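You operate a simulated robot arm through the tools that you are given. There is no shell and no other tool.

Carry out the task below with a simulated robot arm. There is one attempt and no reset: what you move stays moved.

## Task
Swap the white-capped oil bottle for the black-capped one and pump the chain glass up to its line.
Fine: old bottle on the grey shelf; oil selector to chain, at the end to OFF; the other glass gets none; levers and valves stay. Set down upright: what you pick out.

The check looks at the end state, three seconds after you hand in, the way a careful person would. Anything else that was tipped, shoved, dropped, spilled or broken makes it a failure.

## Robot
A 7-joint arm with a four-finger gripper, fixed in place. Base frame: the origin is on the floor under the middle of its stand, x ahead of it, y to its left, z up. Readings come in mm, rad, newtons and seconds.
It reaches about 1223 mm from its shoulder. Its first joint turns from -1.204 to 3.002 rad. Payload 3.67 kg.
The tool frame sits at the grasp point between the pads (the TCP): z along the fingers, y along the line on which they close. The tips reach 28 mm beyond it. The gripper opens to 112 mm; its body begins 73 mm behind the TCP.
Orientation is told as [roll, pitch, yaw] about the base's x, y, z axes, in that order, counted from this pose: with the fingers straight down and closing along the base's y, the tool's x points along the base's -x, its y along +y and its z along -z.

## Interface
- The arm moves only by the tool arm_command. Its argument "motion" is a list of rows, each a list of 7 numbers: the shift along the base's x, y, z in units of 20 mm (1.0 is 20 mm), then the turn, a rotation vector about the base's x, y, z in units of 5 degrees (1.0 is 5 degrees), then the finger opening in m, from 0 to 0.112. In form: [[tx, ty, tz, ax, ay, az, gripper], ...]. A call has 1 to 20 rows; each row shifts and turns the commanded pose from where the row before left it. A call with a number of a shift or a turn outside -1 to 1 is refused whole. A row lasts 0.2 s, in which the tool goes at most 50 mm and 0.15 rad; a call with a longer step from one row to the next is refused whole, and so is a gripper value outside its range. Where a pose cannot be reached the arm comes as near as it can. A force on the tool above 60 N (or 10 N above the force at the start of the call, whichever is more), or a blocked arm, ends the call early, and 0.2 s more pass. The fingers move at their own pace (about 102.5 mm/s each) and stop on an object; they squeeze with about 40 N. The grip force told is the motor's: it shows also when the fingers shut on nothing. Time passes only in rows, and 0.2 s behind the last, so rows that do not move let the fingers close. It gives the time, the measured TCP pose, the force on the tool (base axes), the opening and the grip force at its end, in the units of the frame above (readings bear some noise), with the torque about the TCP (base axes, N m) and any sound that the robot's microphone picked up.
- Cameras (640 x 400 px; columns grow to the right, rows downward): "scene" is fixed at [49.5, -500.7, 1366.2]; the picture's right is [-0.32, -0.95, 0.00], its down [-0.42, 0.14, -0.90] and it looks along [0.85, -0.29, -0.44] (base axes); focal length 233 px, centre (320, 200). "wrist" rides on the gripper at [60, -18, -104] in the tool frame; the picture's right is [0.29, 0.96, 0.00], its down [-0.80, 0.24, -0.55] and it looks along [-0.53, 0.16, 0.83] (tool axes); focal length 234 px, centre (320, 200).
- get_image(camera): a new picture of that camera. It takes no simulated time.
- lift_body(by): slides the trunk up (or, below 0, down) by that many mm; the arm rides with it, the base frame stays. It gives what a move gives, with no picture.
- point_at(camera, pixels): for up to 12 pixels [column, row] of the newest picture of that camera ("zoom" is the newest enlarged one), the place [x, y, z] in the base frame of the surface seen there, good to about 2 mm. It takes no simulated time.
- zoom(camera, box): a new picture of the part [left, top, right, bottom] of that camera's present view, enlarged. It takes no simulated time.
- hand_in(): hands the job in; it is judged then, once.

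Unless the task says otherwise, let go and move clear before handing in.

The tools are called after "Request:" by a JSON object that holds its "op" and its "data". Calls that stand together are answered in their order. arm_command: Moves the arm, as the interface text tells. Its arguments: {"type":"object","properties":{"motion":{"type":"array","items":{"type":"array","items":{"type":"number"}}}},"required":["motion"]} The other tools are called the same way: lift_body (by) moves the trunk up or down; get_image (camera) takes a picture; point_at (camera, pixels) gives the place of the surface under pixels of a picture; zoom (camera, box) takes an enlarged picture of a part of a camera's view; hand_in () hands the job in.

At the start:

```text
t: 0.0
ee_pos: [461.1, -577.6, 1309.7]
ee_rot: [0.023, 0.003, -0.015]
contact_force: [-0.1, -0.2, -0.3]
wrist_torque: [0.0, -0.03, -0.02]
grip_width: 111.9
finger_force: 0.0
trunk travel left (down, up): [-575.0, 265.0]
```

scene: 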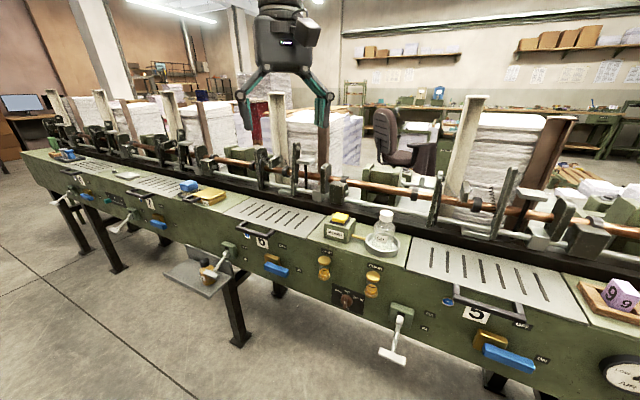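
wrist: 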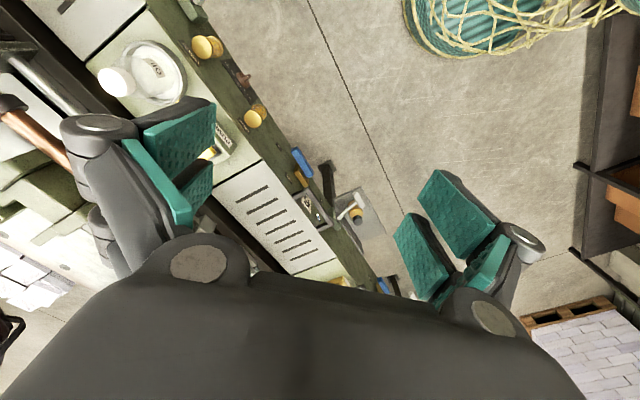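

The first pictures show a long green machine with a white-capped bottle in a cup near scene pixel (385,230), a selector near (347,300), and gold glasses near (324,266) and (372,283). I'll zoom in on these areas to understand them before moving.

Request:
{"op": "zoom", "data": {"camera": "scene", "box": [300, 190, 440, 340]}}

Request:
{"op": "zoom", "data": {"camera": "scene", "box": [150, 200, 310, 310]}}

Request:
{"op": "zoom", "data": {"camera": "wrist", "box": [80, 0, 400, 300]}}

```text
2.67 times, centred on (370, 265) of scene
```

zoom: 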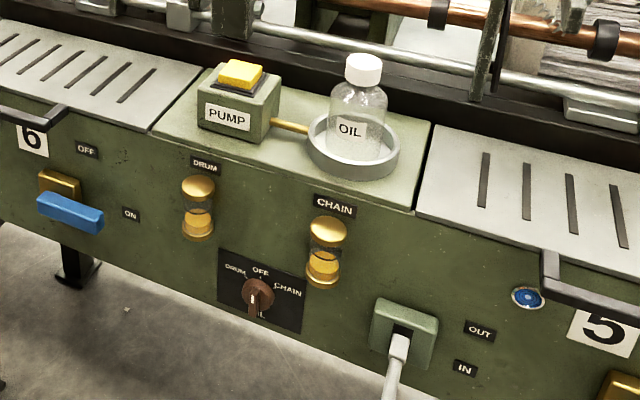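

```text
3.64 times, centred on (230, 255) of scene
```

zoom: 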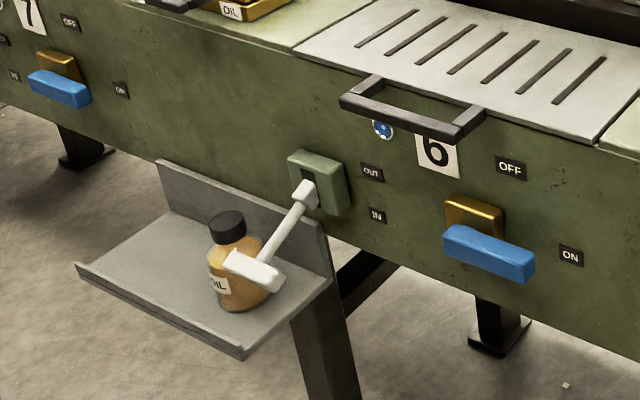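

```text
1.33 times, centred on (240, 150) of wrist
```

zoom: 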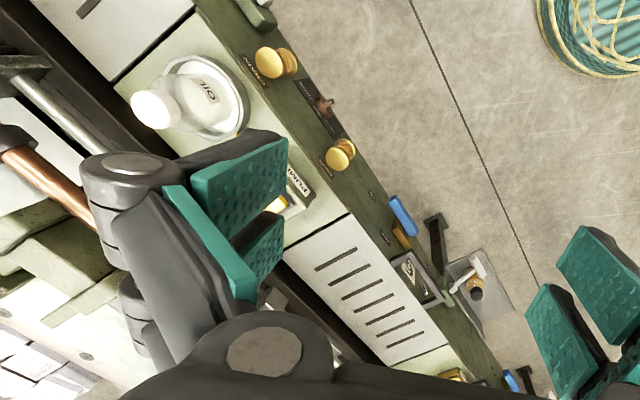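

The zooms show the empty white-capped bottle standing in the ring, a yellow PUMP button, DRUM and CHAIN glasses, a selector with DRUM/OFF/CHAIN, and the full black-capped bottle on the grey shelf behind a white lever. I'll measure all of these points.

Request:
{"op": "zoom", "data": {"camera": "scene", "box": [325, 195, 415, 251]}}

Request:
{"op": "point_at", "data": {"camera": "scene", "pixels": [[386, 213], [385, 238], [366, 243], [401, 243], [382, 256], [341, 218], [337, 234], [374, 278], [324, 264], [347, 300], [345, 308], [400, 260]]}}

Request:
{"op": "zoom", "data": {"camera": "scene", "box": [160, 230, 256, 300]}}

Request:
{"op": "point_at", "data": {"camera": "scene", "pixels": [[207, 261], [212, 276], [205, 273], [190, 270], [180, 265], [215, 290], [232, 283], [195, 248], [227, 253], [224, 263], [213, 274], [232, 267]]}}

```text
7.11 times, centred on (370, 223) of scene
```

zoom: 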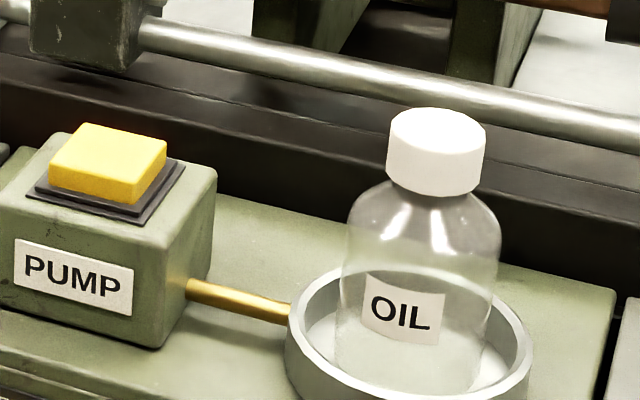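

```text
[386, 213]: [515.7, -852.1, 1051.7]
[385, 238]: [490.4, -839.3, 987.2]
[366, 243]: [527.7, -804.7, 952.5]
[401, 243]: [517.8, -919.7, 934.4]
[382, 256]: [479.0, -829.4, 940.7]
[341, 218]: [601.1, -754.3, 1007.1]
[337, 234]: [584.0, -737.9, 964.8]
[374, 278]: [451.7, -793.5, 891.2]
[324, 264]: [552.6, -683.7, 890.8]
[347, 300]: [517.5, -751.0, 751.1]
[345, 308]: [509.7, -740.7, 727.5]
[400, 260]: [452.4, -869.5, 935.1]
```

```text
5.71 times, centred on (208, 265) of scene
```

zoom: 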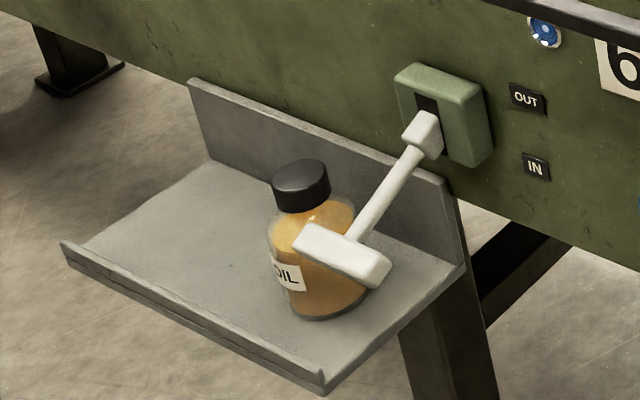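

```text
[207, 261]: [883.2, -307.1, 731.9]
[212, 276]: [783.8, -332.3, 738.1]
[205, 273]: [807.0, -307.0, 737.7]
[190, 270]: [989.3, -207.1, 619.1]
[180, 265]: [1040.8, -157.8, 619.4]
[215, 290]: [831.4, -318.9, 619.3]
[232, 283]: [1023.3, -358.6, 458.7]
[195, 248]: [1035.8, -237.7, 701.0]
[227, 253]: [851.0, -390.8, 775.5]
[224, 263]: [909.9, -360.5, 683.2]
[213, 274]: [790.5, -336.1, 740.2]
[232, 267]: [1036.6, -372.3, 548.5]
```

The points place the chain glass near (452,-793,891), the selector near (517,-751,751) and the black cap near (883,-307,732). I'll measure the details more finely using zoomed pictures.

Request:
{"op": "zoom", "data": {"camera": "scene", "box": [325, 195, 415, 251]}}

Request:
{"op": "point_at", "data": {"camera": "zoom", "pixels": [[436, 118], [436, 180], [395, 160], [480, 160], [345, 260], [500, 260], [400, 320], [320, 330], [110, 150], [60, 180], [140, 190], [165, 150]]}}

Request:
{"op": "point_at", "data": {"camera": "zoom", "pixels": [[300, 330], [525, 370], [330, 385], [420, 395], [260, 330], [560, 330], [200, 180], [40, 300], [190, 345], [80, 130], [160, 140], [310, 290]]}}

Request:
{"op": "zoom", "data": {"camera": "scene", "box": [160, 230, 256, 300]}}

Request:
{"op": "point_at", "data": {"camera": "zoom", "pixels": [[300, 167], [275, 185], [328, 180], [300, 205], [272, 230], [350, 220], [290, 290], [310, 310], [360, 290], [300, 240], [390, 265], [425, 130]]}}

Request:
{"op": "point_at", "data": {"camera": "zoom", "pixels": [[65, 243], [325, 375], [455, 265], [205, 160], [190, 82], [445, 185], [330, 350], [100, 240], [430, 265], [220, 170], [340, 265], [400, 170]]}}

```text
7.11 times, centred on (370, 223) of scene
```

zoom: 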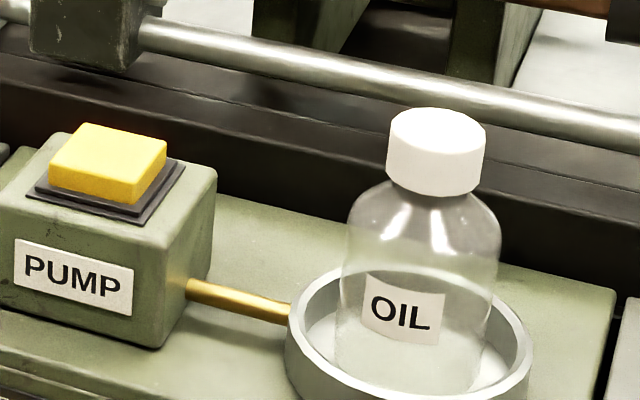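

```text
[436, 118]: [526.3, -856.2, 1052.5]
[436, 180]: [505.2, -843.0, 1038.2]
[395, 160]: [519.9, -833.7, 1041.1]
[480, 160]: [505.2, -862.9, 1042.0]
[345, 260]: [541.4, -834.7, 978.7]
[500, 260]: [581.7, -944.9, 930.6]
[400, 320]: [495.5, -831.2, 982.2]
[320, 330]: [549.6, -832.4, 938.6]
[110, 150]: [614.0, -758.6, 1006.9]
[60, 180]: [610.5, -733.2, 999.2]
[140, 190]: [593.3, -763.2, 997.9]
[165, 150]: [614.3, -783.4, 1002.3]
```

```text
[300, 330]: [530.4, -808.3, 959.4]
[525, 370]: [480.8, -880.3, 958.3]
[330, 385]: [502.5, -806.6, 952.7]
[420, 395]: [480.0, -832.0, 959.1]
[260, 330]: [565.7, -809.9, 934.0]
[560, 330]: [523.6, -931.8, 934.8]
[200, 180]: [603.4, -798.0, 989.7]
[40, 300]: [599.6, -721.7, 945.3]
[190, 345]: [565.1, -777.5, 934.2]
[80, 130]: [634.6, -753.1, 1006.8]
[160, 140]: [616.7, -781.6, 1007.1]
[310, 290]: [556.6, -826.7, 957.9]
```

```text
5.71 times, centred on (208, 265) of scene
```

zoom: 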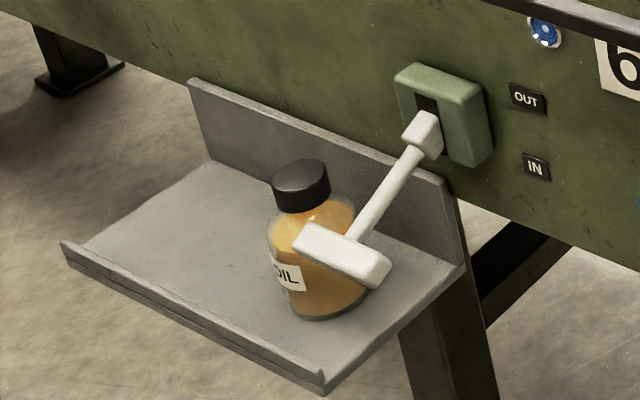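

```text
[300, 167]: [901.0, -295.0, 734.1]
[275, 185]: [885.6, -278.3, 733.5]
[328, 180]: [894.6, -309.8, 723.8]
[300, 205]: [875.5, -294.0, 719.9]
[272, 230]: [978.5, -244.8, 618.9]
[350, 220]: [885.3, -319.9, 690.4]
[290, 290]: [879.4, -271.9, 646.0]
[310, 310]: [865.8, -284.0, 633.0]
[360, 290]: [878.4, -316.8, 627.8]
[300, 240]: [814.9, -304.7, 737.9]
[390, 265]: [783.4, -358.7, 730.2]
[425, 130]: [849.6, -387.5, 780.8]
```

```text
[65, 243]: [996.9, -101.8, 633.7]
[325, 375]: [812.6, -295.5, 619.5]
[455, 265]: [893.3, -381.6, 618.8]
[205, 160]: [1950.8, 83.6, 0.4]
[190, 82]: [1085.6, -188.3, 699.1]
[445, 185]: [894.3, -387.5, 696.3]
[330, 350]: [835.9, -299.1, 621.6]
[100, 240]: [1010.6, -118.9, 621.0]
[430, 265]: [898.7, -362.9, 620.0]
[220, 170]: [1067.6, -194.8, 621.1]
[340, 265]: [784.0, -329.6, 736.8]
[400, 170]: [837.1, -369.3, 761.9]
```

The shelf surface is at z≈619 and its back wall reaches z≈699. The machine's long axis runs about 46° from x. Next I'll look closely at the selector, the glasses and the button.

Request:
{"op": "zoom", "data": {"camera": "scene", "box": [327, 280, 375, 320]}}

Request:
{"op": "point_at", "data": {"camera": "zoom", "pixels": [[270, 170], [230, 290], [265, 240], [300, 200], [240, 200], [400, 300], [120, 250], [250, 130], [360, 130], [130, 130], [250, 330], [420, 180]]}}

Request:
{"op": "zoom", "data": {"camera": "scene", "box": [350, 260, 398, 300]}}

Request:
{"op": "point_at", "data": {"camera": "zoom", "pixels": [[300, 80], [300, 130], [290, 200], [290, 250], [290, 300], [280, 330], [220, 150], [380, 150], [200, 300], [360, 330]]}}

Request:
{"op": "zoom", "data": {"camera": "scene", "box": [300, 245, 348, 285]}}

```text
10.00 times, centred on (351, 300) of scene
```

zoom: 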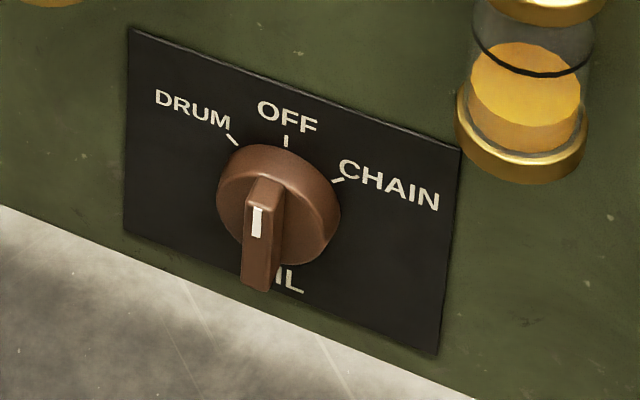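

```text
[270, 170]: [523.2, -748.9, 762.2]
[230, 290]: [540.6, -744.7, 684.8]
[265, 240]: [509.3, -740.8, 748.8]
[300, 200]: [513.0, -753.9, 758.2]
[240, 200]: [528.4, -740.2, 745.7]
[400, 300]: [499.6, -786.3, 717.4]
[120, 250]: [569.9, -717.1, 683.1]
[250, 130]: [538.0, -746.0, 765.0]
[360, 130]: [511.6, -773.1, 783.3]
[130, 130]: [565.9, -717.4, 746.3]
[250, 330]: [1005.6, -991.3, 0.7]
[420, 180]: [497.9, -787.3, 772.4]
```

```text
10.00 times, centred on (374, 280) of scene
```

zoom: 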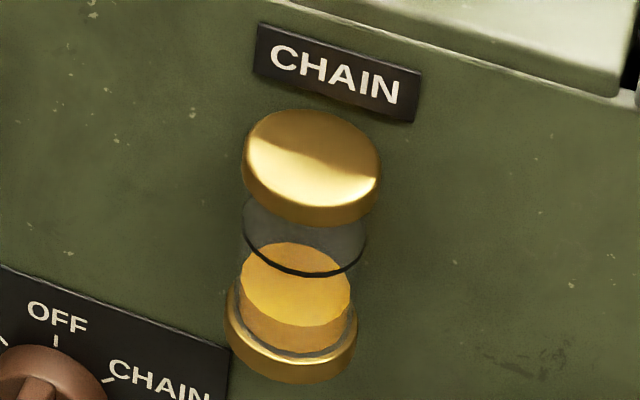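

```text
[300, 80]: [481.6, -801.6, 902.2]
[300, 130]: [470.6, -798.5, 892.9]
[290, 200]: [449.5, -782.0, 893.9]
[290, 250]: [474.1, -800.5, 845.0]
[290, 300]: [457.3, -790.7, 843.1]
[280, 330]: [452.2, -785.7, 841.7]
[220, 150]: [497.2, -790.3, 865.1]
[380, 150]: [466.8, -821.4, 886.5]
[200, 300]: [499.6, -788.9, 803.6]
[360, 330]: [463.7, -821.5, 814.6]
```

```text
10.00 times, centred on (324, 265) of scene
```

zoom: 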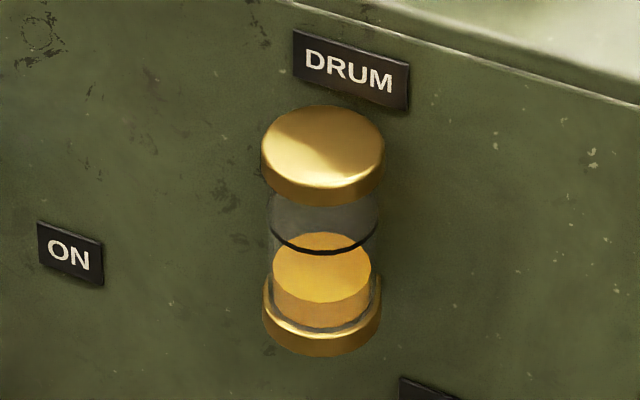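

The selector bar is vertical at OFF, with CHAIN to its lower right, and the chain glass has a black line above the oil level. Now I'll measure the rods behind the bottle, the cap centre, the selector ticks and the bar ends.

Request:
{"op": "zoom", "data": {"camera": "scene", "box": [327, 280, 375, 320]}}

Request:
{"op": "point_at", "data": {"camera": "zoom", "pixels": [[286, 141], [232, 139], [338, 180], [257, 222], [250, 280], [260, 185], [275, 200], [320, 240], [225, 180], [265, 280], [252, 255], [300, 160]]}}

Request:
{"op": "zoom", "data": {"camera": "scene", "box": [320, 160, 448, 240]}}

Request:
{"op": "point_at", "data": {"camera": "zoom", "pixels": [[330, 262], [330, 272], [250, 207], [400, 227], [150, 190], [200, 180], [490, 190], [430, 200], [580, 260], [330, 230], [120, 170], [500, 300]]}}

```text
10.00 times, centred on (351, 300) of scene
```

zoom: 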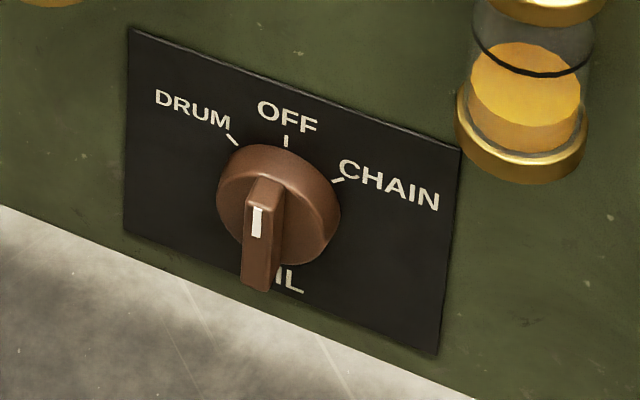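

```text
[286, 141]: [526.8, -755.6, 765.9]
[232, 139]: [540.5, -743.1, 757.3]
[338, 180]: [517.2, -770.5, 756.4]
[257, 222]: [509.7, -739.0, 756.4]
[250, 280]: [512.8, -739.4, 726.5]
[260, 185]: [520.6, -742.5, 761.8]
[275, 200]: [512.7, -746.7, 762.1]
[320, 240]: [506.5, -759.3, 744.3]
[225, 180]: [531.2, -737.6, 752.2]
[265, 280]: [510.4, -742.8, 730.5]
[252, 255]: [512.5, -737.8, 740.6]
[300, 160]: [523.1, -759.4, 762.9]
```

```text
5.00 times, centred on (384, 200) of scene
```

zoom: 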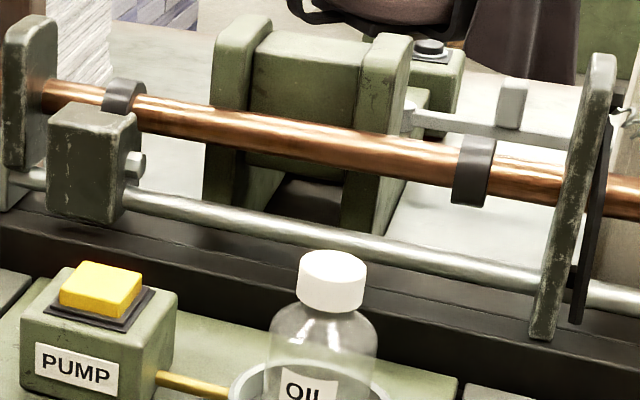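

```text
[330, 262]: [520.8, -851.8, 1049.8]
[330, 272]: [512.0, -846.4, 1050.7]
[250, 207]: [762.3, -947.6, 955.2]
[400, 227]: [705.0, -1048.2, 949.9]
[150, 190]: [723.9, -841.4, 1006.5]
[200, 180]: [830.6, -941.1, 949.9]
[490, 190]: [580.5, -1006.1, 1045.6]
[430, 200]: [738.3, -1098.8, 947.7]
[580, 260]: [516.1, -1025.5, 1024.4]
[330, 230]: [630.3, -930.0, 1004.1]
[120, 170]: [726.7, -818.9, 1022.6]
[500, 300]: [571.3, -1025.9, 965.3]
```

In machine coordinates (u along the machine, n into it), the bottle ring and button both sit at n≈962 and the rods at n≈1099, so a top-down grasp has room. I'll look at the gripper's fingers to judge their thickness.

Request:
{"op": "zoom", "data": {"camera": "scene", "box": [216, 0, 360, 136]}}

Request:
{"op": "point_at", "data": {"camera": "zoom", "pixels": [[130, 300], [160, 300], [150, 420], [480, 330], [520, 300], [500, 340], [450, 280], [200, 230], [300, 200], [420, 200], [290, 250], [110, 290]]}}

Request:
{"op": "zoom", "data": {"camera": "wrist", "box": [340, 140, 580, 320]}}

Request:
{"op": "point_at", "data": {"camera": "zoom", "pixels": [[200, 240], [300, 160], [270, 90], [420, 230], [160, 190], [250, 300], [380, 340], [450, 280], [490, 260], [400, 140], [330, 230], [220, 360]]}}

```text
2.94 times, centred on (288, 68) of scene
```

zoom: 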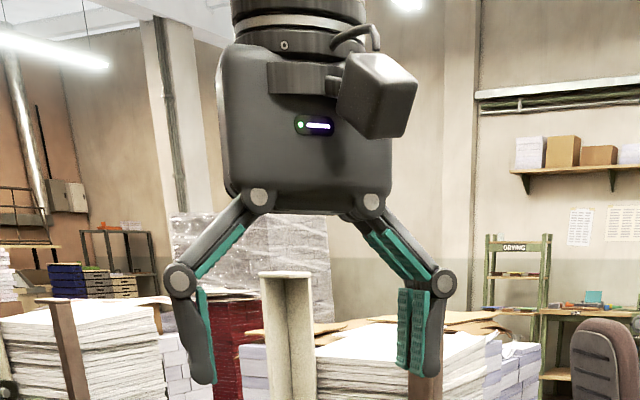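

```text
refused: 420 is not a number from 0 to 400
```

```text
2.22 times, centred on (460, 230) of wrist
```

zoom: 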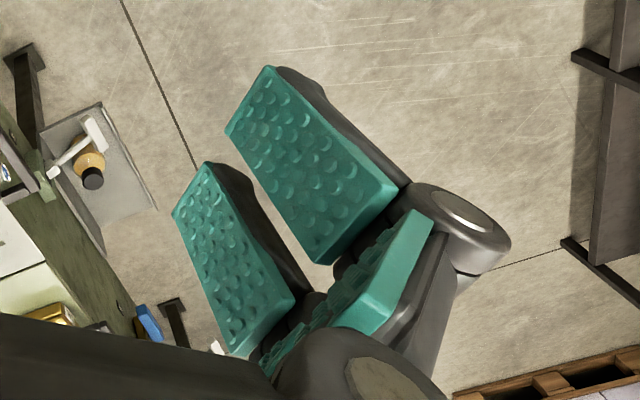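

```text
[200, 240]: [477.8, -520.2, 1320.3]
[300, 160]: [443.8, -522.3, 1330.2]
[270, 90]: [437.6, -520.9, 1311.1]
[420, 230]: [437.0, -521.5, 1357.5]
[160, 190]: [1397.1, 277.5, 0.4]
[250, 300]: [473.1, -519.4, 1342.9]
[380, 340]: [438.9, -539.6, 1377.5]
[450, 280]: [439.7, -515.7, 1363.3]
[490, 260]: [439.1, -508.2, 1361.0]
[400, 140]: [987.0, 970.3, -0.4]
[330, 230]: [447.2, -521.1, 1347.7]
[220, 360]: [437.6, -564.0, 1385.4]
```

The pads lie at tool x ±7 to ±33 mm, with the contact plane at the fingertips. I'll measure the outer surface of the fingers to get the thickness.

Request:
{"op": "zoom", "data": {"camera": "scene", "box": [216, 0, 360, 136]}}

Request:
{"op": "point_at", "data": {"camera": "zoom", "pixels": [[170, 280], [180, 320], [185, 360], [200, 378], [212, 370], [205, 330], [435, 365], [440, 330], [452, 290], [436, 290], [420, 350], [405, 370]]}}

Request:
{"op": "point_at", "data": {"camera": "zoom", "pixels": [[220, 230], [260, 200], [230, 170], [220, 100], [385, 170], [372, 205], [300, 210], [390, 210], [270, 10], [360, 10], [360, 80], [410, 100]]}}

```text
2.94 times, centred on (288, 68) of scene
```

zoom: 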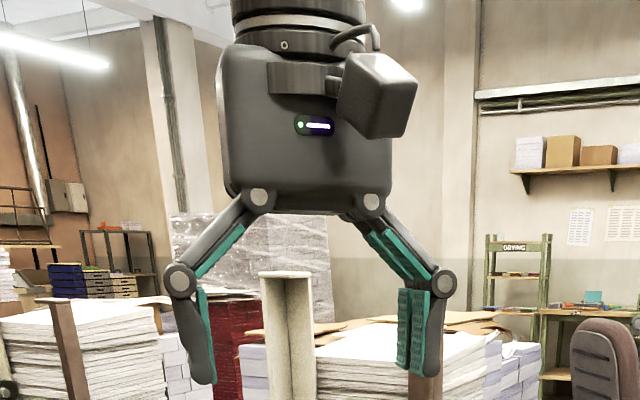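

```text
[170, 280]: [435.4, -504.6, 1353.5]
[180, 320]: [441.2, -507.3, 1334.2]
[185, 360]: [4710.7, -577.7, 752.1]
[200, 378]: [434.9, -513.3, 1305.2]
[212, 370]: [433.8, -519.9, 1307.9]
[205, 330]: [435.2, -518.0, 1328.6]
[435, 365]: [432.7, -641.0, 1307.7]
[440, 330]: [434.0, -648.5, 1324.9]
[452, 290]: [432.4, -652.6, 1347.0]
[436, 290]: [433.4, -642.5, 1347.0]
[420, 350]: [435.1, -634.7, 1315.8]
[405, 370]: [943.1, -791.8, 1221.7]
```

```text
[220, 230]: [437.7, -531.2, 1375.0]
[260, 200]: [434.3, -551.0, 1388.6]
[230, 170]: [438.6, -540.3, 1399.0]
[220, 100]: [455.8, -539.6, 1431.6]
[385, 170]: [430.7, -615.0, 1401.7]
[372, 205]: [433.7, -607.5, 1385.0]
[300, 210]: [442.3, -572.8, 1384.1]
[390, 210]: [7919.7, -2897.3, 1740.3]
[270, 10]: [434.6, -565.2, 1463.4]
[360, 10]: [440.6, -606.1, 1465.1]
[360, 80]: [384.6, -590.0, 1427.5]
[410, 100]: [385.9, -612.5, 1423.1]
```

At an opening of about 85 mm the fingers are thin, roughly ±61 mm at the knuckles, so a vertical grasp closing along the machine will fit. I'll turn by −44° and move above the white-capped bottle at about (521,−853), keeping well above it.

Request:
{"op": "arm_command", "data": {"motion": [[0.2, -0.92, -0.3, 0, 0, -0.5867, 0.085], [0.2, -0.92, -0.3, 0, 0, -0.5867, 0.085], [0.2, -0.92, -0.3, 0, 0, -0.5867, 0.085], [0.2, -0.92, -0.3, 0, 0, -0.5867, 0.085], [0.2, -0.92, -0.3, 0, 0, -0.5867, 0.085], [0.2, -0.92, -0.3, 0, 0, -0.5867, 0.085], [0.2, -0.92, -0.3, 0, 0, -0.5867, 0.085], [0.2, -0.92, -0.3, 0, 0, -0.5867, 0.085], [0.2, -0.92, -0.3, 0, 0, -0.5867, 0.085], [0.2, -0.92, -0.3, 0, 0, -0.5867, 0.085], [0.2, -0.92, -0.3, 0, 0, -0.5867, 0.085], [0.2, -0.92, -0.3, 0, 0, -0.5867, 0.085], [0.2, -0.92, -0.3, 0, 0, -0.5867, 0.085], [0.2, -0.92, -0.3, 0, 0, -0.5867, 0.085], [0.2, -0.92, -0.3, 0, 0, -0.5867, 0.085]]}}

Request:
{"op": "get_image", "data": {"camera": "wrist"}}

Request:
{"op": "get_image", "data": {"camera": "scene"}}

```text
t: 3.2
ee_pos: [521.9, -857.0, 1218.7]
ee_rot: [0.022, 0.005, -0.783]
contact_force: [-1.0, -0.6, 0.3]
wrist_torque: [0.0, 0.04, -0.03]
grip_width: 85.3
finger_force: 0.1
trunk travel left (down, up): [-575.0, 265.0]
```

```text
taken
```

wrist: 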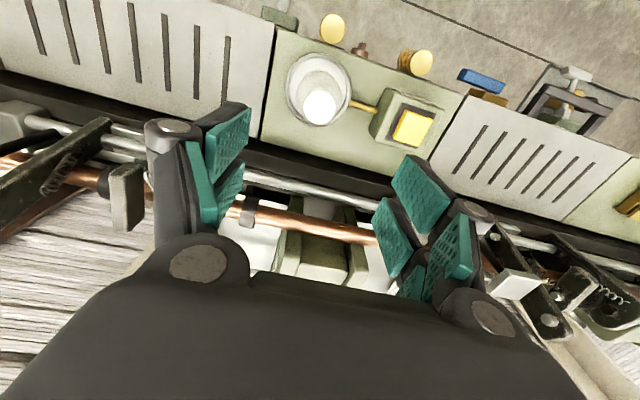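

```text
taken
```

scene: 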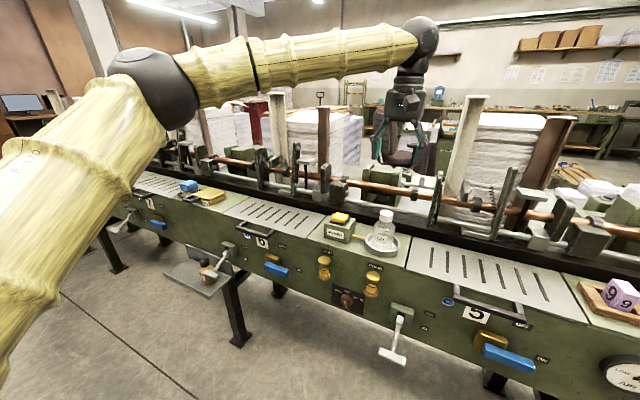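

The arm is above the ring with a small roll of 0.022 rad. The wrist picture shows the white cap at about (320,107) in the ring, so I'll measure the cap and ring rim from above.

Request:
{"op": "zoom", "data": {"camera": "wrist", "box": [260, 40, 460, 165]}}

Request:
{"op": "point_at", "data": {"camera": "zoom", "pixels": [[190, 210], [150, 210], [235, 210], [190, 165], [190, 255], [95, 140], [285, 140], [170, 55], [270, 90], [110, 220], [190, 60], [500, 280]]}}

Request:
{"op": "point_at", "data": {"camera": "zoom", "pixels": [[460, 245], [540, 270], [520, 320], [440, 300], [490, 285], [400, 170], [560, 230], [375, 300], [330, 215], [560, 350], [160, 130], [220, 130]]}}

```text
3.20 times, centred on (360, 102) of wrist
```

zoom: 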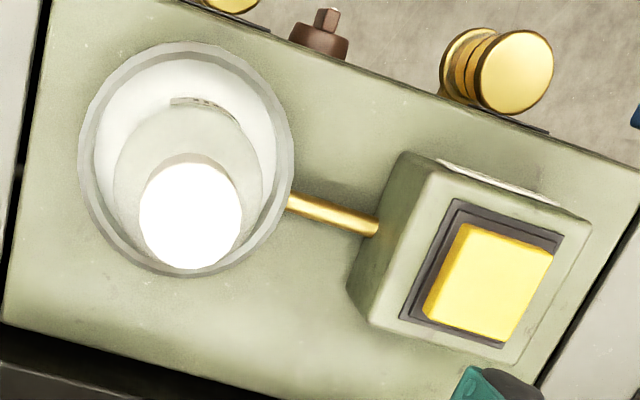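

```text
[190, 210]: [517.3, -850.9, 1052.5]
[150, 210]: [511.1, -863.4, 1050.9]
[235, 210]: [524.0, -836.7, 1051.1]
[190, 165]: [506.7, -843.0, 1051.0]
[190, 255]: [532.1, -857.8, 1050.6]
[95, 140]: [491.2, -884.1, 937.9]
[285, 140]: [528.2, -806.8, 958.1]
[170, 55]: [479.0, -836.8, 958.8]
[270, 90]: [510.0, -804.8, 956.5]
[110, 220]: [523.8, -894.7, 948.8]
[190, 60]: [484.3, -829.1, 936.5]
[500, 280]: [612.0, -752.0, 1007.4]
```

```text
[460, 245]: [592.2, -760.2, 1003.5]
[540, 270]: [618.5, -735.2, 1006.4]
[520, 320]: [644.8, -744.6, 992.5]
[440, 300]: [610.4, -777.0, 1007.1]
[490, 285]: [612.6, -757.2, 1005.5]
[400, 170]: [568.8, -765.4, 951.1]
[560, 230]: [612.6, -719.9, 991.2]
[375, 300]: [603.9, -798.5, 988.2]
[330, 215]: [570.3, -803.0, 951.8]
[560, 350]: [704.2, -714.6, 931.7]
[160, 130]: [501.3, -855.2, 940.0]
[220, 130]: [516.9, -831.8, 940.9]
```

The cap centre reads about (519,−851,1052), with the ring floor at z≈937 and the rim at z≈958. I'll straighten the tilt, centre over the cap and come down to z≈1095.

Request:
{"op": "arm_command", "data": {"motion": [[-0.15, 0.3, -0.8, -0.25, -0.06, 0.15, 0.085], [0, 0, -0.9, 0, 0, 0, 0.085], [0, 0, -0.9, 0, 0, 0, 0.085], [0, 0, -0.9, 0, 0, 0, 0.085], [0, 0, -0.9, 0, 0, 0, 0.085], [0, 0, -0.9, 0, 0, 0, 0.085], [0, 0, -0.8, 0, 0, 0, 0.085], [0, 0, 0, 0, 0, 0, 0.085]]}}

Request:
{"op": "get_image", "data": {"camera": "wrist"}}

Request:
{"op": "zoom", "data": {"camera": "scene", "box": [320, 120, 448, 270]}}

```text
t: 5.0
ee_pos: [518.4, -849.2, 1097.7]
ee_rot: [0.009, -0.015, -0.769]
contact_force: [-0.3, 0.8, -0.3]
wrist_torque: [-0.01, 0.02, 0.01]
grip_width: 84.9
finger_force: 0.1
trunk travel left (down, up): [-575.0, 265.0]
```

```text
taken
```

wrist: 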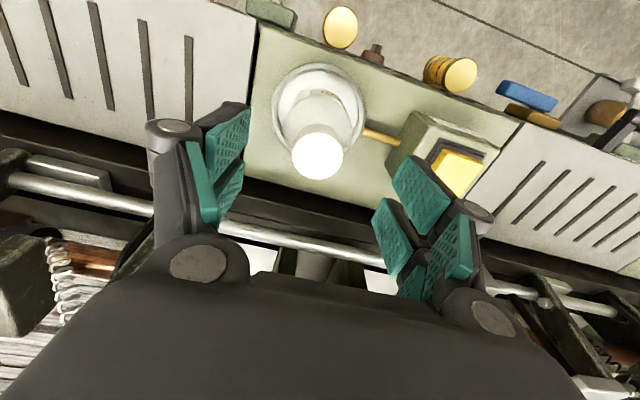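

```text
2.67 times, centred on (384, 195) of scene
```

zoom: 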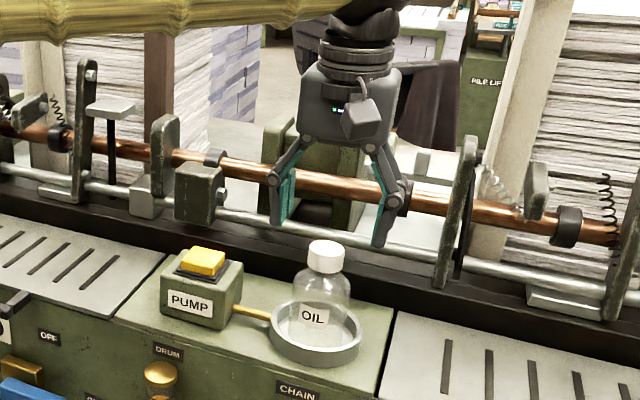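

The cap at wrist pixel (317,155) matches the predicted grasp axis of (320,156), so it is centred to about 2 mm. I'll descend to z≈993 with the fingers open.

Request:
{"op": "arm_command", "data": {"motion": [[0, -0.05, -0.75, 0, 0, 0, 0.085], [0, 0, -0.75, 0, 0, 0, 0.085], [0, 0, -0.75, 0, 0, 0, 0.085], [0, 0, -0.75, 0, 0, 0, 0.085], [0, 0, -0.75, 0, 0, 0, 0.085], [0, 0, -0.75, 0, 0, 0, 0.085], [0, 0, -0.65, 0, 0, 0, 0.085], [0, 0, 0, 0, 0, 0, 0.085]]}}

Request:
{"op": "get_image", "data": {"camera": "wrist"}}

Request:
{"op": "zoom", "data": {"camera": "scene", "box": [340, 170, 436, 260]}}

```text
t: 6.8
ee_pos: [518.3, -849.4, 993.3]
ee_rot: [0.009, -0.017, -0.771]
contact_force: [-0.5, 0.2, -0.3]
wrist_torque: [0.0, 0.05, -0.01]
grip_width: 84.9
finger_force: 0.0
trunk travel left (down, up): [-575.0, 265.0]
```

```text
taken
```

wrist: 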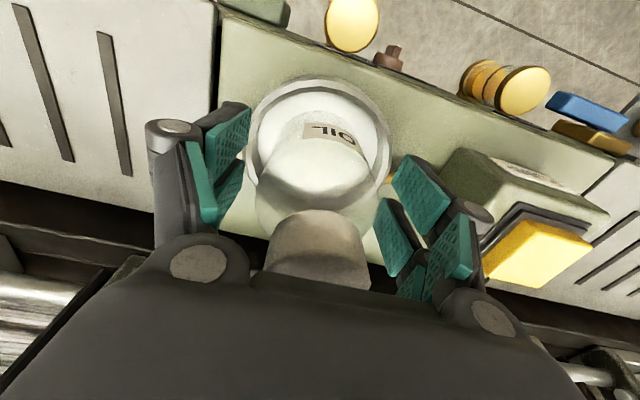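

```text
4.44 times, centred on (388, 215) of scene
```

zoom: 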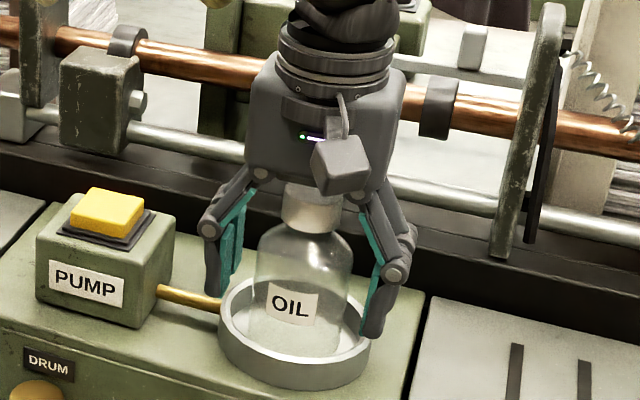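

The bottle sits between the pads with the cap clear below the palm. I'll close the fingers on the body.

Request:
{"op": "arm_command", "data": {"motion": [[0, 0, 0, 0, 0, 0, 0.07], [0, 0, 0, 0, 0, 0, 0.05], [0, 0, 0, 0, 0, 0, 0.04], [0, 0, 0, 0, 0, 0, 0.04]]}}

Request:
{"op": "get_image", "data": {"camera": "wrist"}}

Request:
{"op": "zoom", "data": {"camera": "scene", "box": [340, 170, 436, 260]}}

```text
t: 7.8
ee_pos: [518.7, -848.1, 993.4]
ee_rot: [0.009, -0.015, -0.77]
contact_force: [-0.7, 0.0, 0.6]
wrist_torque: [-0.05, 0.02, -0.02]
grip_width: 56.7
finger_force: 40.5
trunk travel left (down, up): [-575.0, 265.0]
```

```text
taken
```

wrist: 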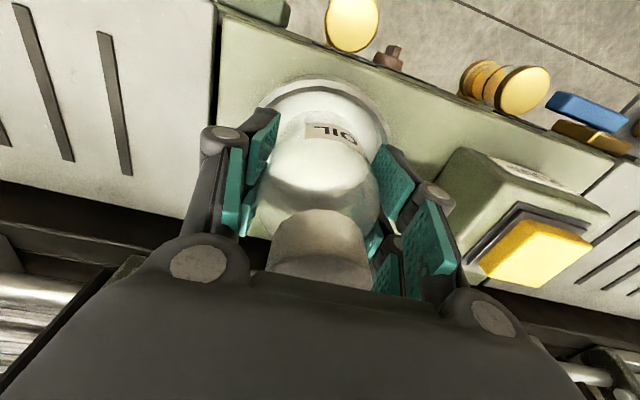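

```text
4.44 times, centred on (388, 215) of scene
```

zoom: 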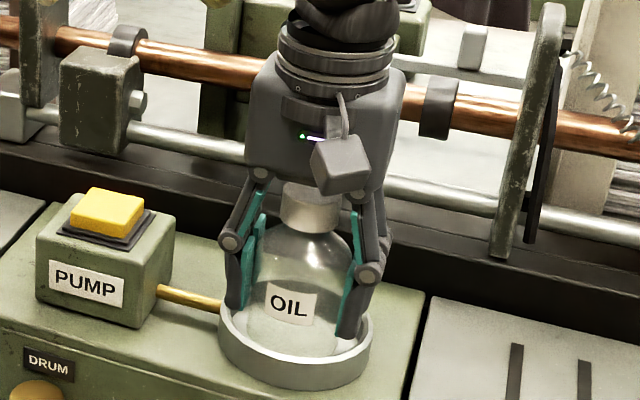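

The fingers hold the bottle at 56.7 mm with 40.5 N. I'll lift it straight up.

Request:
{"op": "arm_command", "data": {"motion": [[0, 0, 0.5, 0, 0, 0, 0.04], [0, 0, 0.8, 0, 0, 0, 0.04], [0, 0, 0.8, 0, 0, 0, 0.04], [0, 0, 0.8, 0, 0, 0, 0.04], [0, 0, 0.8, 0, 0, 0, 0.04], [0, 0, 0.8, 0, 0, 0, 0.04], [0, 0, 0.5, 0, 0, 0, 0.04]]}}

Request:
{"op": "get_image", "data": {"camera": "scene"}}

Request:
{"op": "zoom", "data": {"camera": "scene", "box": [320, 120, 448, 270]}}

```text
t: 9.4
ee_pos: [516.7, -850.4, 1094.5]
ee_rot: [0.009, -0.014, -0.77]
contact_force: [0.2, 0.1, -0.2]
wrist_torque: [-0.01, 0.02, -0.03]
grip_width: 57.0
finger_force: 40.2
trunk travel left (down, up): [-575.0, 265.0]
```

```text
taken
```

scene: 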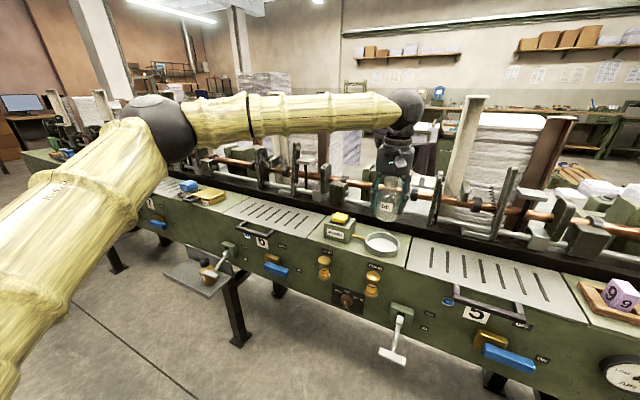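

```text
2.67 times, centred on (384, 195) of scene
```

zoom: 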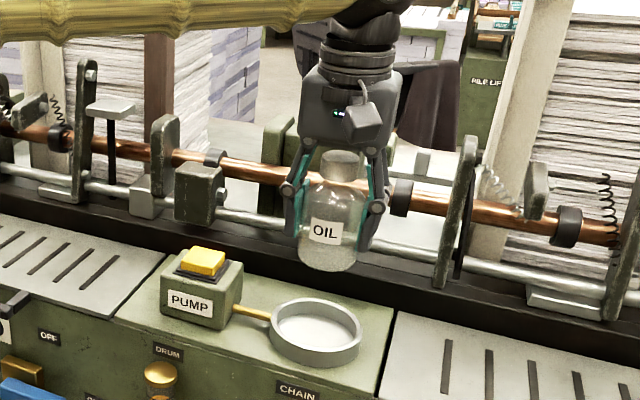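

The white-capped bottle is out of the ring and hangs upright. I'll measure the empty ring for the later placement.

Request:
{"op": "zoom", "data": {"camera": "scene", "box": [352, 222, 410, 262]}}

Request:
{"op": "point_at", "data": {"camera": "zoom", "pixels": [[320, 190], [320, 220], [230, 180], [430, 220], [320, 110], [290, 270], [145, 175], [500, 250], [330, 125], [175, 190], [470, 250], [310, 250]]}}

```text
10.00 times, centred on (381, 242) of scene
```

zoom: 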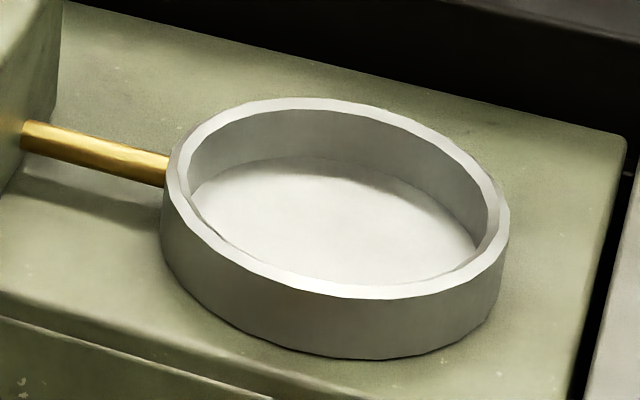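

```text
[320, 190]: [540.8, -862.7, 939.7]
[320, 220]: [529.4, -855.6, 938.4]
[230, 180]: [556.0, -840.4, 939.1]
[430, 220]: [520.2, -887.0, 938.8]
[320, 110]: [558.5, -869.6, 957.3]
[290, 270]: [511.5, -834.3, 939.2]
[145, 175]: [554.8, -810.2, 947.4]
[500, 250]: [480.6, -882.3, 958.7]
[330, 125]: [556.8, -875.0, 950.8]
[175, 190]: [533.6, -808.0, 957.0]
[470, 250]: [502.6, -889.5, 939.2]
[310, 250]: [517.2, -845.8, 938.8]
```

The ring centre fits at about (517,−852). Before carrying the bottle to the shelf, I'll check the obstacles around it: handles, blue switches and the neighbouring lever.

Request:
{"op": "point_at", "data": {"camera": "scene", "pixels": [[240, 228], [275, 237], [155, 222], [162, 227], [118, 226], [125, 222], [195, 205], [210, 196], [275, 268], [232, 250], [200, 230], [150, 210]]}}

Request:
{"op": "arm_command", "data": {"motion": [[-0.5, 0.5, 0.1, 0, 0, 0, 0.04], [-0.8, 0.8, 0.1, 0, 0, 0, 0.04], [-0.8, 0.8, 0, 0, 0, 0, 0.04], [-0.8, 0.8, 0, 0, 0, 0, 0.04], [-0.8, 0.8, 0, 0, 0, 0, 0.04], [-0.8, 0.8, 0, 0, 0, 0, 0.04], [-0.8, 0.7, 0, 0, 0, 0, 0.04], [-0.5, 0.4, 0, 0, 0, 0, 0.04]]}}

```text
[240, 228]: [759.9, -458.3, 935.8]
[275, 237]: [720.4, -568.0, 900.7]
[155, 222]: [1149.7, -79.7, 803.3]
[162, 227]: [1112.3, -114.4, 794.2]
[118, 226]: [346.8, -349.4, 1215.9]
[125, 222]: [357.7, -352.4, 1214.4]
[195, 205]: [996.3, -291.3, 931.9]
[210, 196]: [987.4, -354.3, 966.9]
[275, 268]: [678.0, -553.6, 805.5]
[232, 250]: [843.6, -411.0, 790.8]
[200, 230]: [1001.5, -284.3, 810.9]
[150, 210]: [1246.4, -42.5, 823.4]
```

```text
t: 11.2
ee_pos: [399.7, -737.6, 1099.8]
ee_rot: [0.009, -0.017, -0.769]
contact_force: [0.6, -0.2, 0.2]
wrist_torque: [0.02, 0.01, -0.02]
grip_width: 56.9
finger_force: 39.8
trunk travel left (down, up): [-575.0, 265.0]
```

The path along the front at n≈800 is clear of the handles and switches. I'll carry the bottle along the machine toward the shelf.

Request:
{"op": "arm_command", "data": {"motion": [[0.5, 0.5, 0, 0, 0, 0, 0.04], [0.94, 0.975, 0, 0, 0, 0, 0.04], [0.94, 0.975, 0, 0, 0, 0, 0.04], [0.94, 0.975, 0, 0, 0, 0, 0.04], [0.94, 0.975, 0, 0, 0, 0, 0.04], [0.94, 0.975, 0, 0, 0, 0, 0.04], [0.94, 0.975, 0, 0, 0, 0, 0.04], [0.94, 0.975, 0, 0, 0, 0, 0.04], [0.94, 0.975, 0, 0, 0, 0, 0.04], [0.94, 0.975, 0, 0, 0, 0, 0.04], [0.94, 0.975, 0, 0, 0, 0, 0.04], [0.94, 0.975, 0, 0, 0, 0, 0.04], [0.94, 0.975, 0, 0, 0, 0, 0.04], [0.94, 0.975, 0, 0, 0, 0, 0.04], [0.7, 0.7, 0, 0, 0, 0, 0.04]]}}

Request:
{"op": "get_image", "data": {"camera": "scene"}}

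```text
t: 14.6
ee_pos: [658.3, -476.5, 1051.0]
ee_rot: [-0.038, 0.044, -0.797]
contact_force: [0.2, 0.0, -0.5]
wrist_torque: [0.02, -0.05, 0.01]
grip_width: 57.1
finger_force: 39.8
trunk travel left (down, up): [-575.0, 265.0]
stopped in row 15: the arm was blocked; the commanded pose is now the measured one
```

```text
taken
```

scene: 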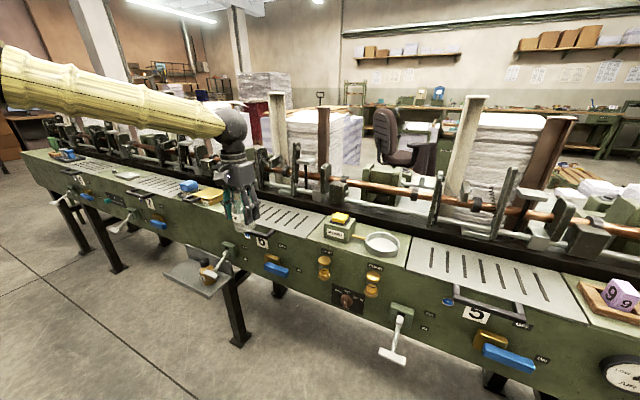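

The arm was blocked at (658,−476,1051), well clear of anything in the scene picture, so this looks like a joint limit rather than contact. I'll ease back upright and turn the tool +20° about z to relieve the wrist.

Request:
{"op": "arm_command", "data": {"motion": [[0, 0, 0.2, 0, -0.16, 0.6, 0.04], [0, 0, 0.3, 0, -0.16, 0.7, 0.04], [0, 0, 0.3, 0, -0.17, 0.7, 0.04], [0, 0, 0.3, 0, -0.17, 0.7, 0.04], [0, 0, 0.3, 0, 0, 0.7, 0.04], [0, 0, 0.3, 0, 0, 0.6, 0.04]]}}

Request:
{"op": "get_image", "data": {"camera": "wrist"}}

Request:
{"op": "zoom", "data": {"camera": "scene", "box": [150, 80, 310, 280]}}

```text
t: 16.0
ee_pos: [653.8, -488.0, 1080.5]
ee_rot: [0.019, 0.005, -0.469]
contact_force: [0.2, 0.5, 0.0]
wrist_torque: [-0.04, 0.03, -0.01]
grip_width: 56.7
finger_force: 40.4
trunk travel left (down, up): [-575.0, 265.0]
```

```text
taken
```

wrist: 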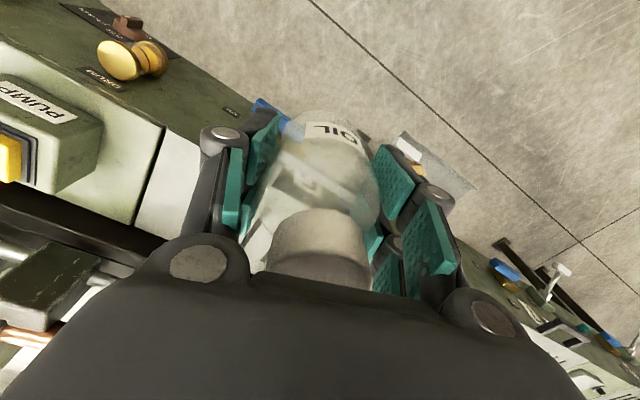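

```text
2.00 times, centred on (230, 180) of scene
```

zoom: 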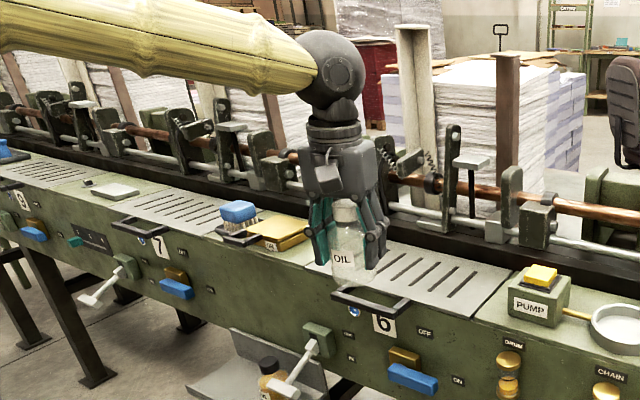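

The +20° turn worked and the bottle is still held upright at 56.7 mm, so the block was a wrist limit relative to the arm's azimuth. I'll keep turning the tool positive, to yaw≈+46° (closing along n), while carrying the bottle to above the shelf.

Request:
{"op": "arm_command", "data": {"motion": [[0.5, 0.5, 0.2, -0.11, 0, 0.7, 0.04], [0.87, 0.94, 0.2, -0.11, 0, 0.86, 0.04], [0.87, 0.94, 0.2, 0, 0, 0.86, 0.04], [0.87, 0.94, 0, 0, 0, 0.86, 0.04], [0.87, 0.94, 0, 0, 0, 0.86, 0.04], [0.87, 0.94, 0, 0, 0, 0.86, 0.04], [0.87, 0.94, 0, 0, 0, 0.86, 0.04], [0.87, 0.94, 0, 0, 0, 0.86, 0.04], [0.87, 0.94, 0, 0, 0, 0.86, 0.04], [0.87, 0.94, 0, 0, 0, 0.86, 0.04], [0.87, 0.94, 0, 0, 0, 0.86, 0.04], [0.87, 0.94, 0, 0, 0, 0.86, 0.04], [0.87, 0.94, 0, 0, 0, 0.86, 0.04], [0.87, 0.94, 0, 0, 0, 0.86, 0.04], [0.87, 0.94, 0, 0, 0, 0.86, 0.04], [0.87, 0.94, 0, 0, 0, 0.86, 0.04], [0.87, 0.94, 0, 0, 0, 0.86, 0.04], [0.3, 0.3, 0, 0, 0, 0.2, 0.04]]}}

Request:
{"op": "get_image", "data": {"camera": "wrist"}}

Request:
{"op": "get_image", "data": {"camera": "scene"}}

```text
t: 17.0
ee_pos: [703.1, -429.1, 1008.0]
ee_rot: [-0.036, 0.128, -0.204]
contact_force: [-0.2, -0.4, 0.0]
wrist_torque: [0.01, 0.0, -0.01]
grip_width: 57.1
finger_force: 40.1
trunk travel left (down, up): [-575.0, 265.0]
stopped in row 4: the arm was blocked; the commanded pose is now the measured one
```

```text
taken
```

wrist: 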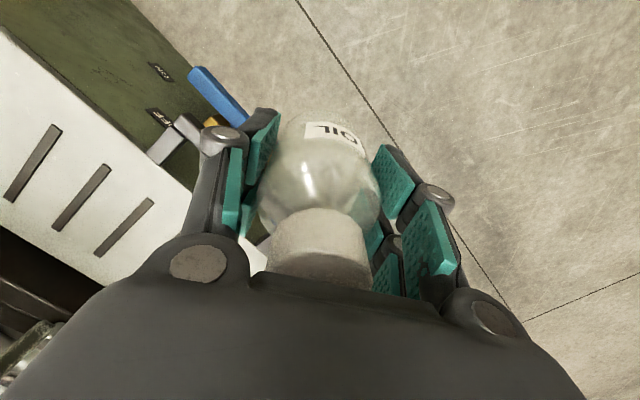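

```text
taken
```

scene: 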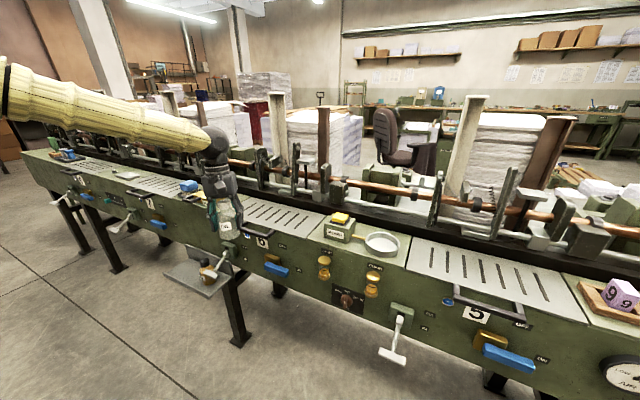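

The arm blocked again at (703,−429,1008), with the tool sagging and tilting about y while the contact force stayed near 0. That points to a joint limit in this elbow posture. I'll straighten the tool and see how far it recovers at this spot.

Request:
{"op": "arm_command", "data": {"motion": [[0, 0, 0, 0, -0.4, 0, 0.04], [0, 0, 0, 0.1, -0.4, 0, 0.04], [0, 0, 0, 0, -0.4, 0, 0.04], [0, 0, 0, 0, -0.3, 0, 0.04], [0, 0, 0, 0, 0, 0, 0.04]]}}

```text
t: 18.2
ee_pos: [695.9, -438.9, 997.3]
ee_rot: [0.006, 0.014, -0.221]
contact_force: [-0.3, 0.8, 0.5]
wrist_torque: [-0.04, 0.03, -0.02]
grip_width: 56.9
finger_force: 40.1
trunk travel left (down, up): [-575.0, 265.0]
```

The tool is upright again at (696,−439,997). I'll test a short move upward to see whether the limit depends on height.

Request:
{"op": "arm_command", "data": {"motion": [[0, 0, 0.5, 0, 0, 0, 0.04], [0, 0, 0.5, 0, 0, 0, 0.04], [0, 0, 0.5, 0, 0, 0, 0.04], [0, 0, 0, 0, 0, 0, 0.04]]}}

Request:
{"op": "get_image", "data": {"camera": "scene"}}

```text
t: 19.4
ee_pos: [691.3, -446.2, 1015.0]
ee_rot: [0.008, 0.034, -0.231]
contact_force: [-0.1, 0.5, -0.9]
wrist_torque: [0.0, 0.0, 0.0]
grip_width: 56.7
finger_force: 39.7
trunk travel left (down, up): [-575.0, 265.0]
stopped in row 4: the arm was blocked; the commanded pose is now the measured one
```

```text
taken
```

scene: 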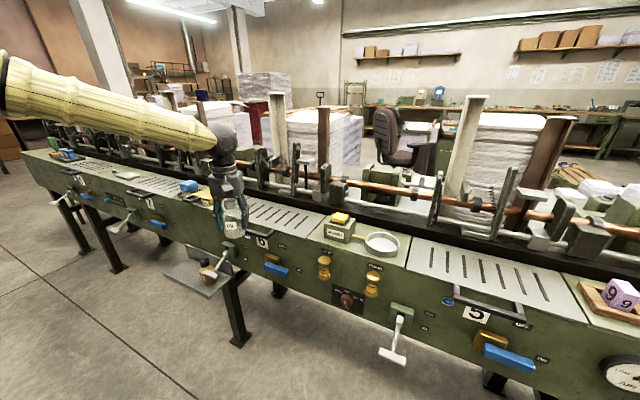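

Going up pushes the arm back, so this posture only allows lower heights here. Since the shelf is low anyway, I'll back off slightly from the machine (to n≈770), go down to z≈880 and then test moving on.

Request:
{"op": "arm_command", "data": {"motion": [[-0.17, 0.16, -0.6, -0.06, -0.12, 0, 0.04], [-0.17, 0.16, -0.85, -0.06, -0.12, 0, 0.04], [-0.17, 0.16, -0.85, -0.06, -0.12, 0, 0.04], [-0.17, 0.16, -0.85, 0, 0, 0, 0.04], [-0.17, 0.16, -0.85, 0, 0, 0, 0.04], [-0.17, 0.16, -0.85, 0, 0, 0, 0.04], [-0.17, 0.16, -0.85, 0, 0, 0, 0.04], [-0.17, 0.16, -0.85, 0, 0, 0, 0.04], [0, 0, 0, 0, 0, 0, 0.04]]}}

Request:
{"op": "get_image", "data": {"camera": "scene"}}

```text
t: 21.4
ee_pos: [666.1, -417.5, 887.0]
ee_rot: [-0.004, -0.003, -0.225]
contact_force: [-0.3, -0.2, -0.5]
wrist_torque: [0.03, 0.02, 0.0]
grip_width: 56.7
finger_force: 39.6
trunk travel left (down, up): [-575.0, 265.0]
```

```text
taken
```

scene: 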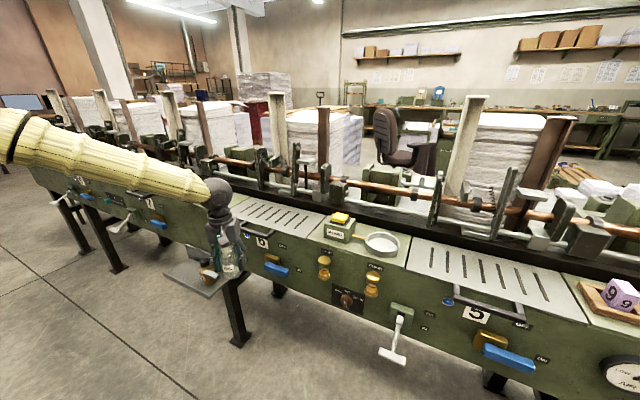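

The tool now tracks well and is upright at (666,−418,887). I'll continue along the machine at this lower height.

Request:
{"op": "arm_command", "data": {"motion": [[0.5, 0.5, 0, 0, 0, 0, 0.04], [0.85, 0.88, 0, 0, 0, 0, 0.04], [0.85, 0.88, 0, 0, 0, 0, 0.04], [0.85, 0.88, 0, 0, 0, 0, 0.04], [0.85, 0.88, 0, 0, 0, 0, 0.04], [0.85, 0.88, 0, 0, 0, 0, 0.04], [0.5, 0.5, 0, 0, 0, 0, 0.04]]}}

Request:
{"op": "get_image", "data": {"camera": "scene"}}

```text
t: 23.0
ee_pos: [770.8, -313.7, 877.8]
ee_rot: [-0.003, 0.01, -0.232]
contact_force: [0.4, 0.1, -0.4]
wrist_torque: [-0.02, -0.05, -0.02]
grip_width: 56.6
finger_force: 40.1
trunk travel left (down, up): [-575.0, 265.0]
```

```text
taken
```

scene: 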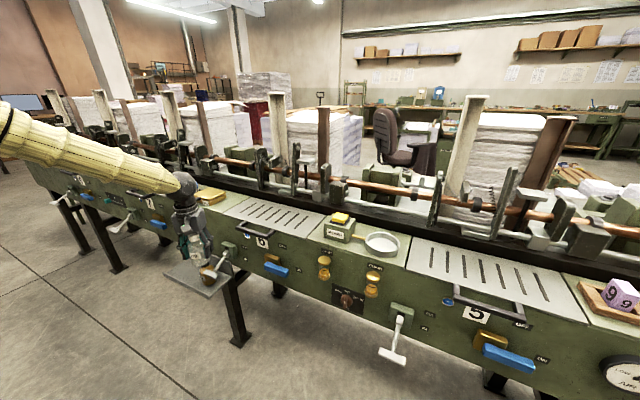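

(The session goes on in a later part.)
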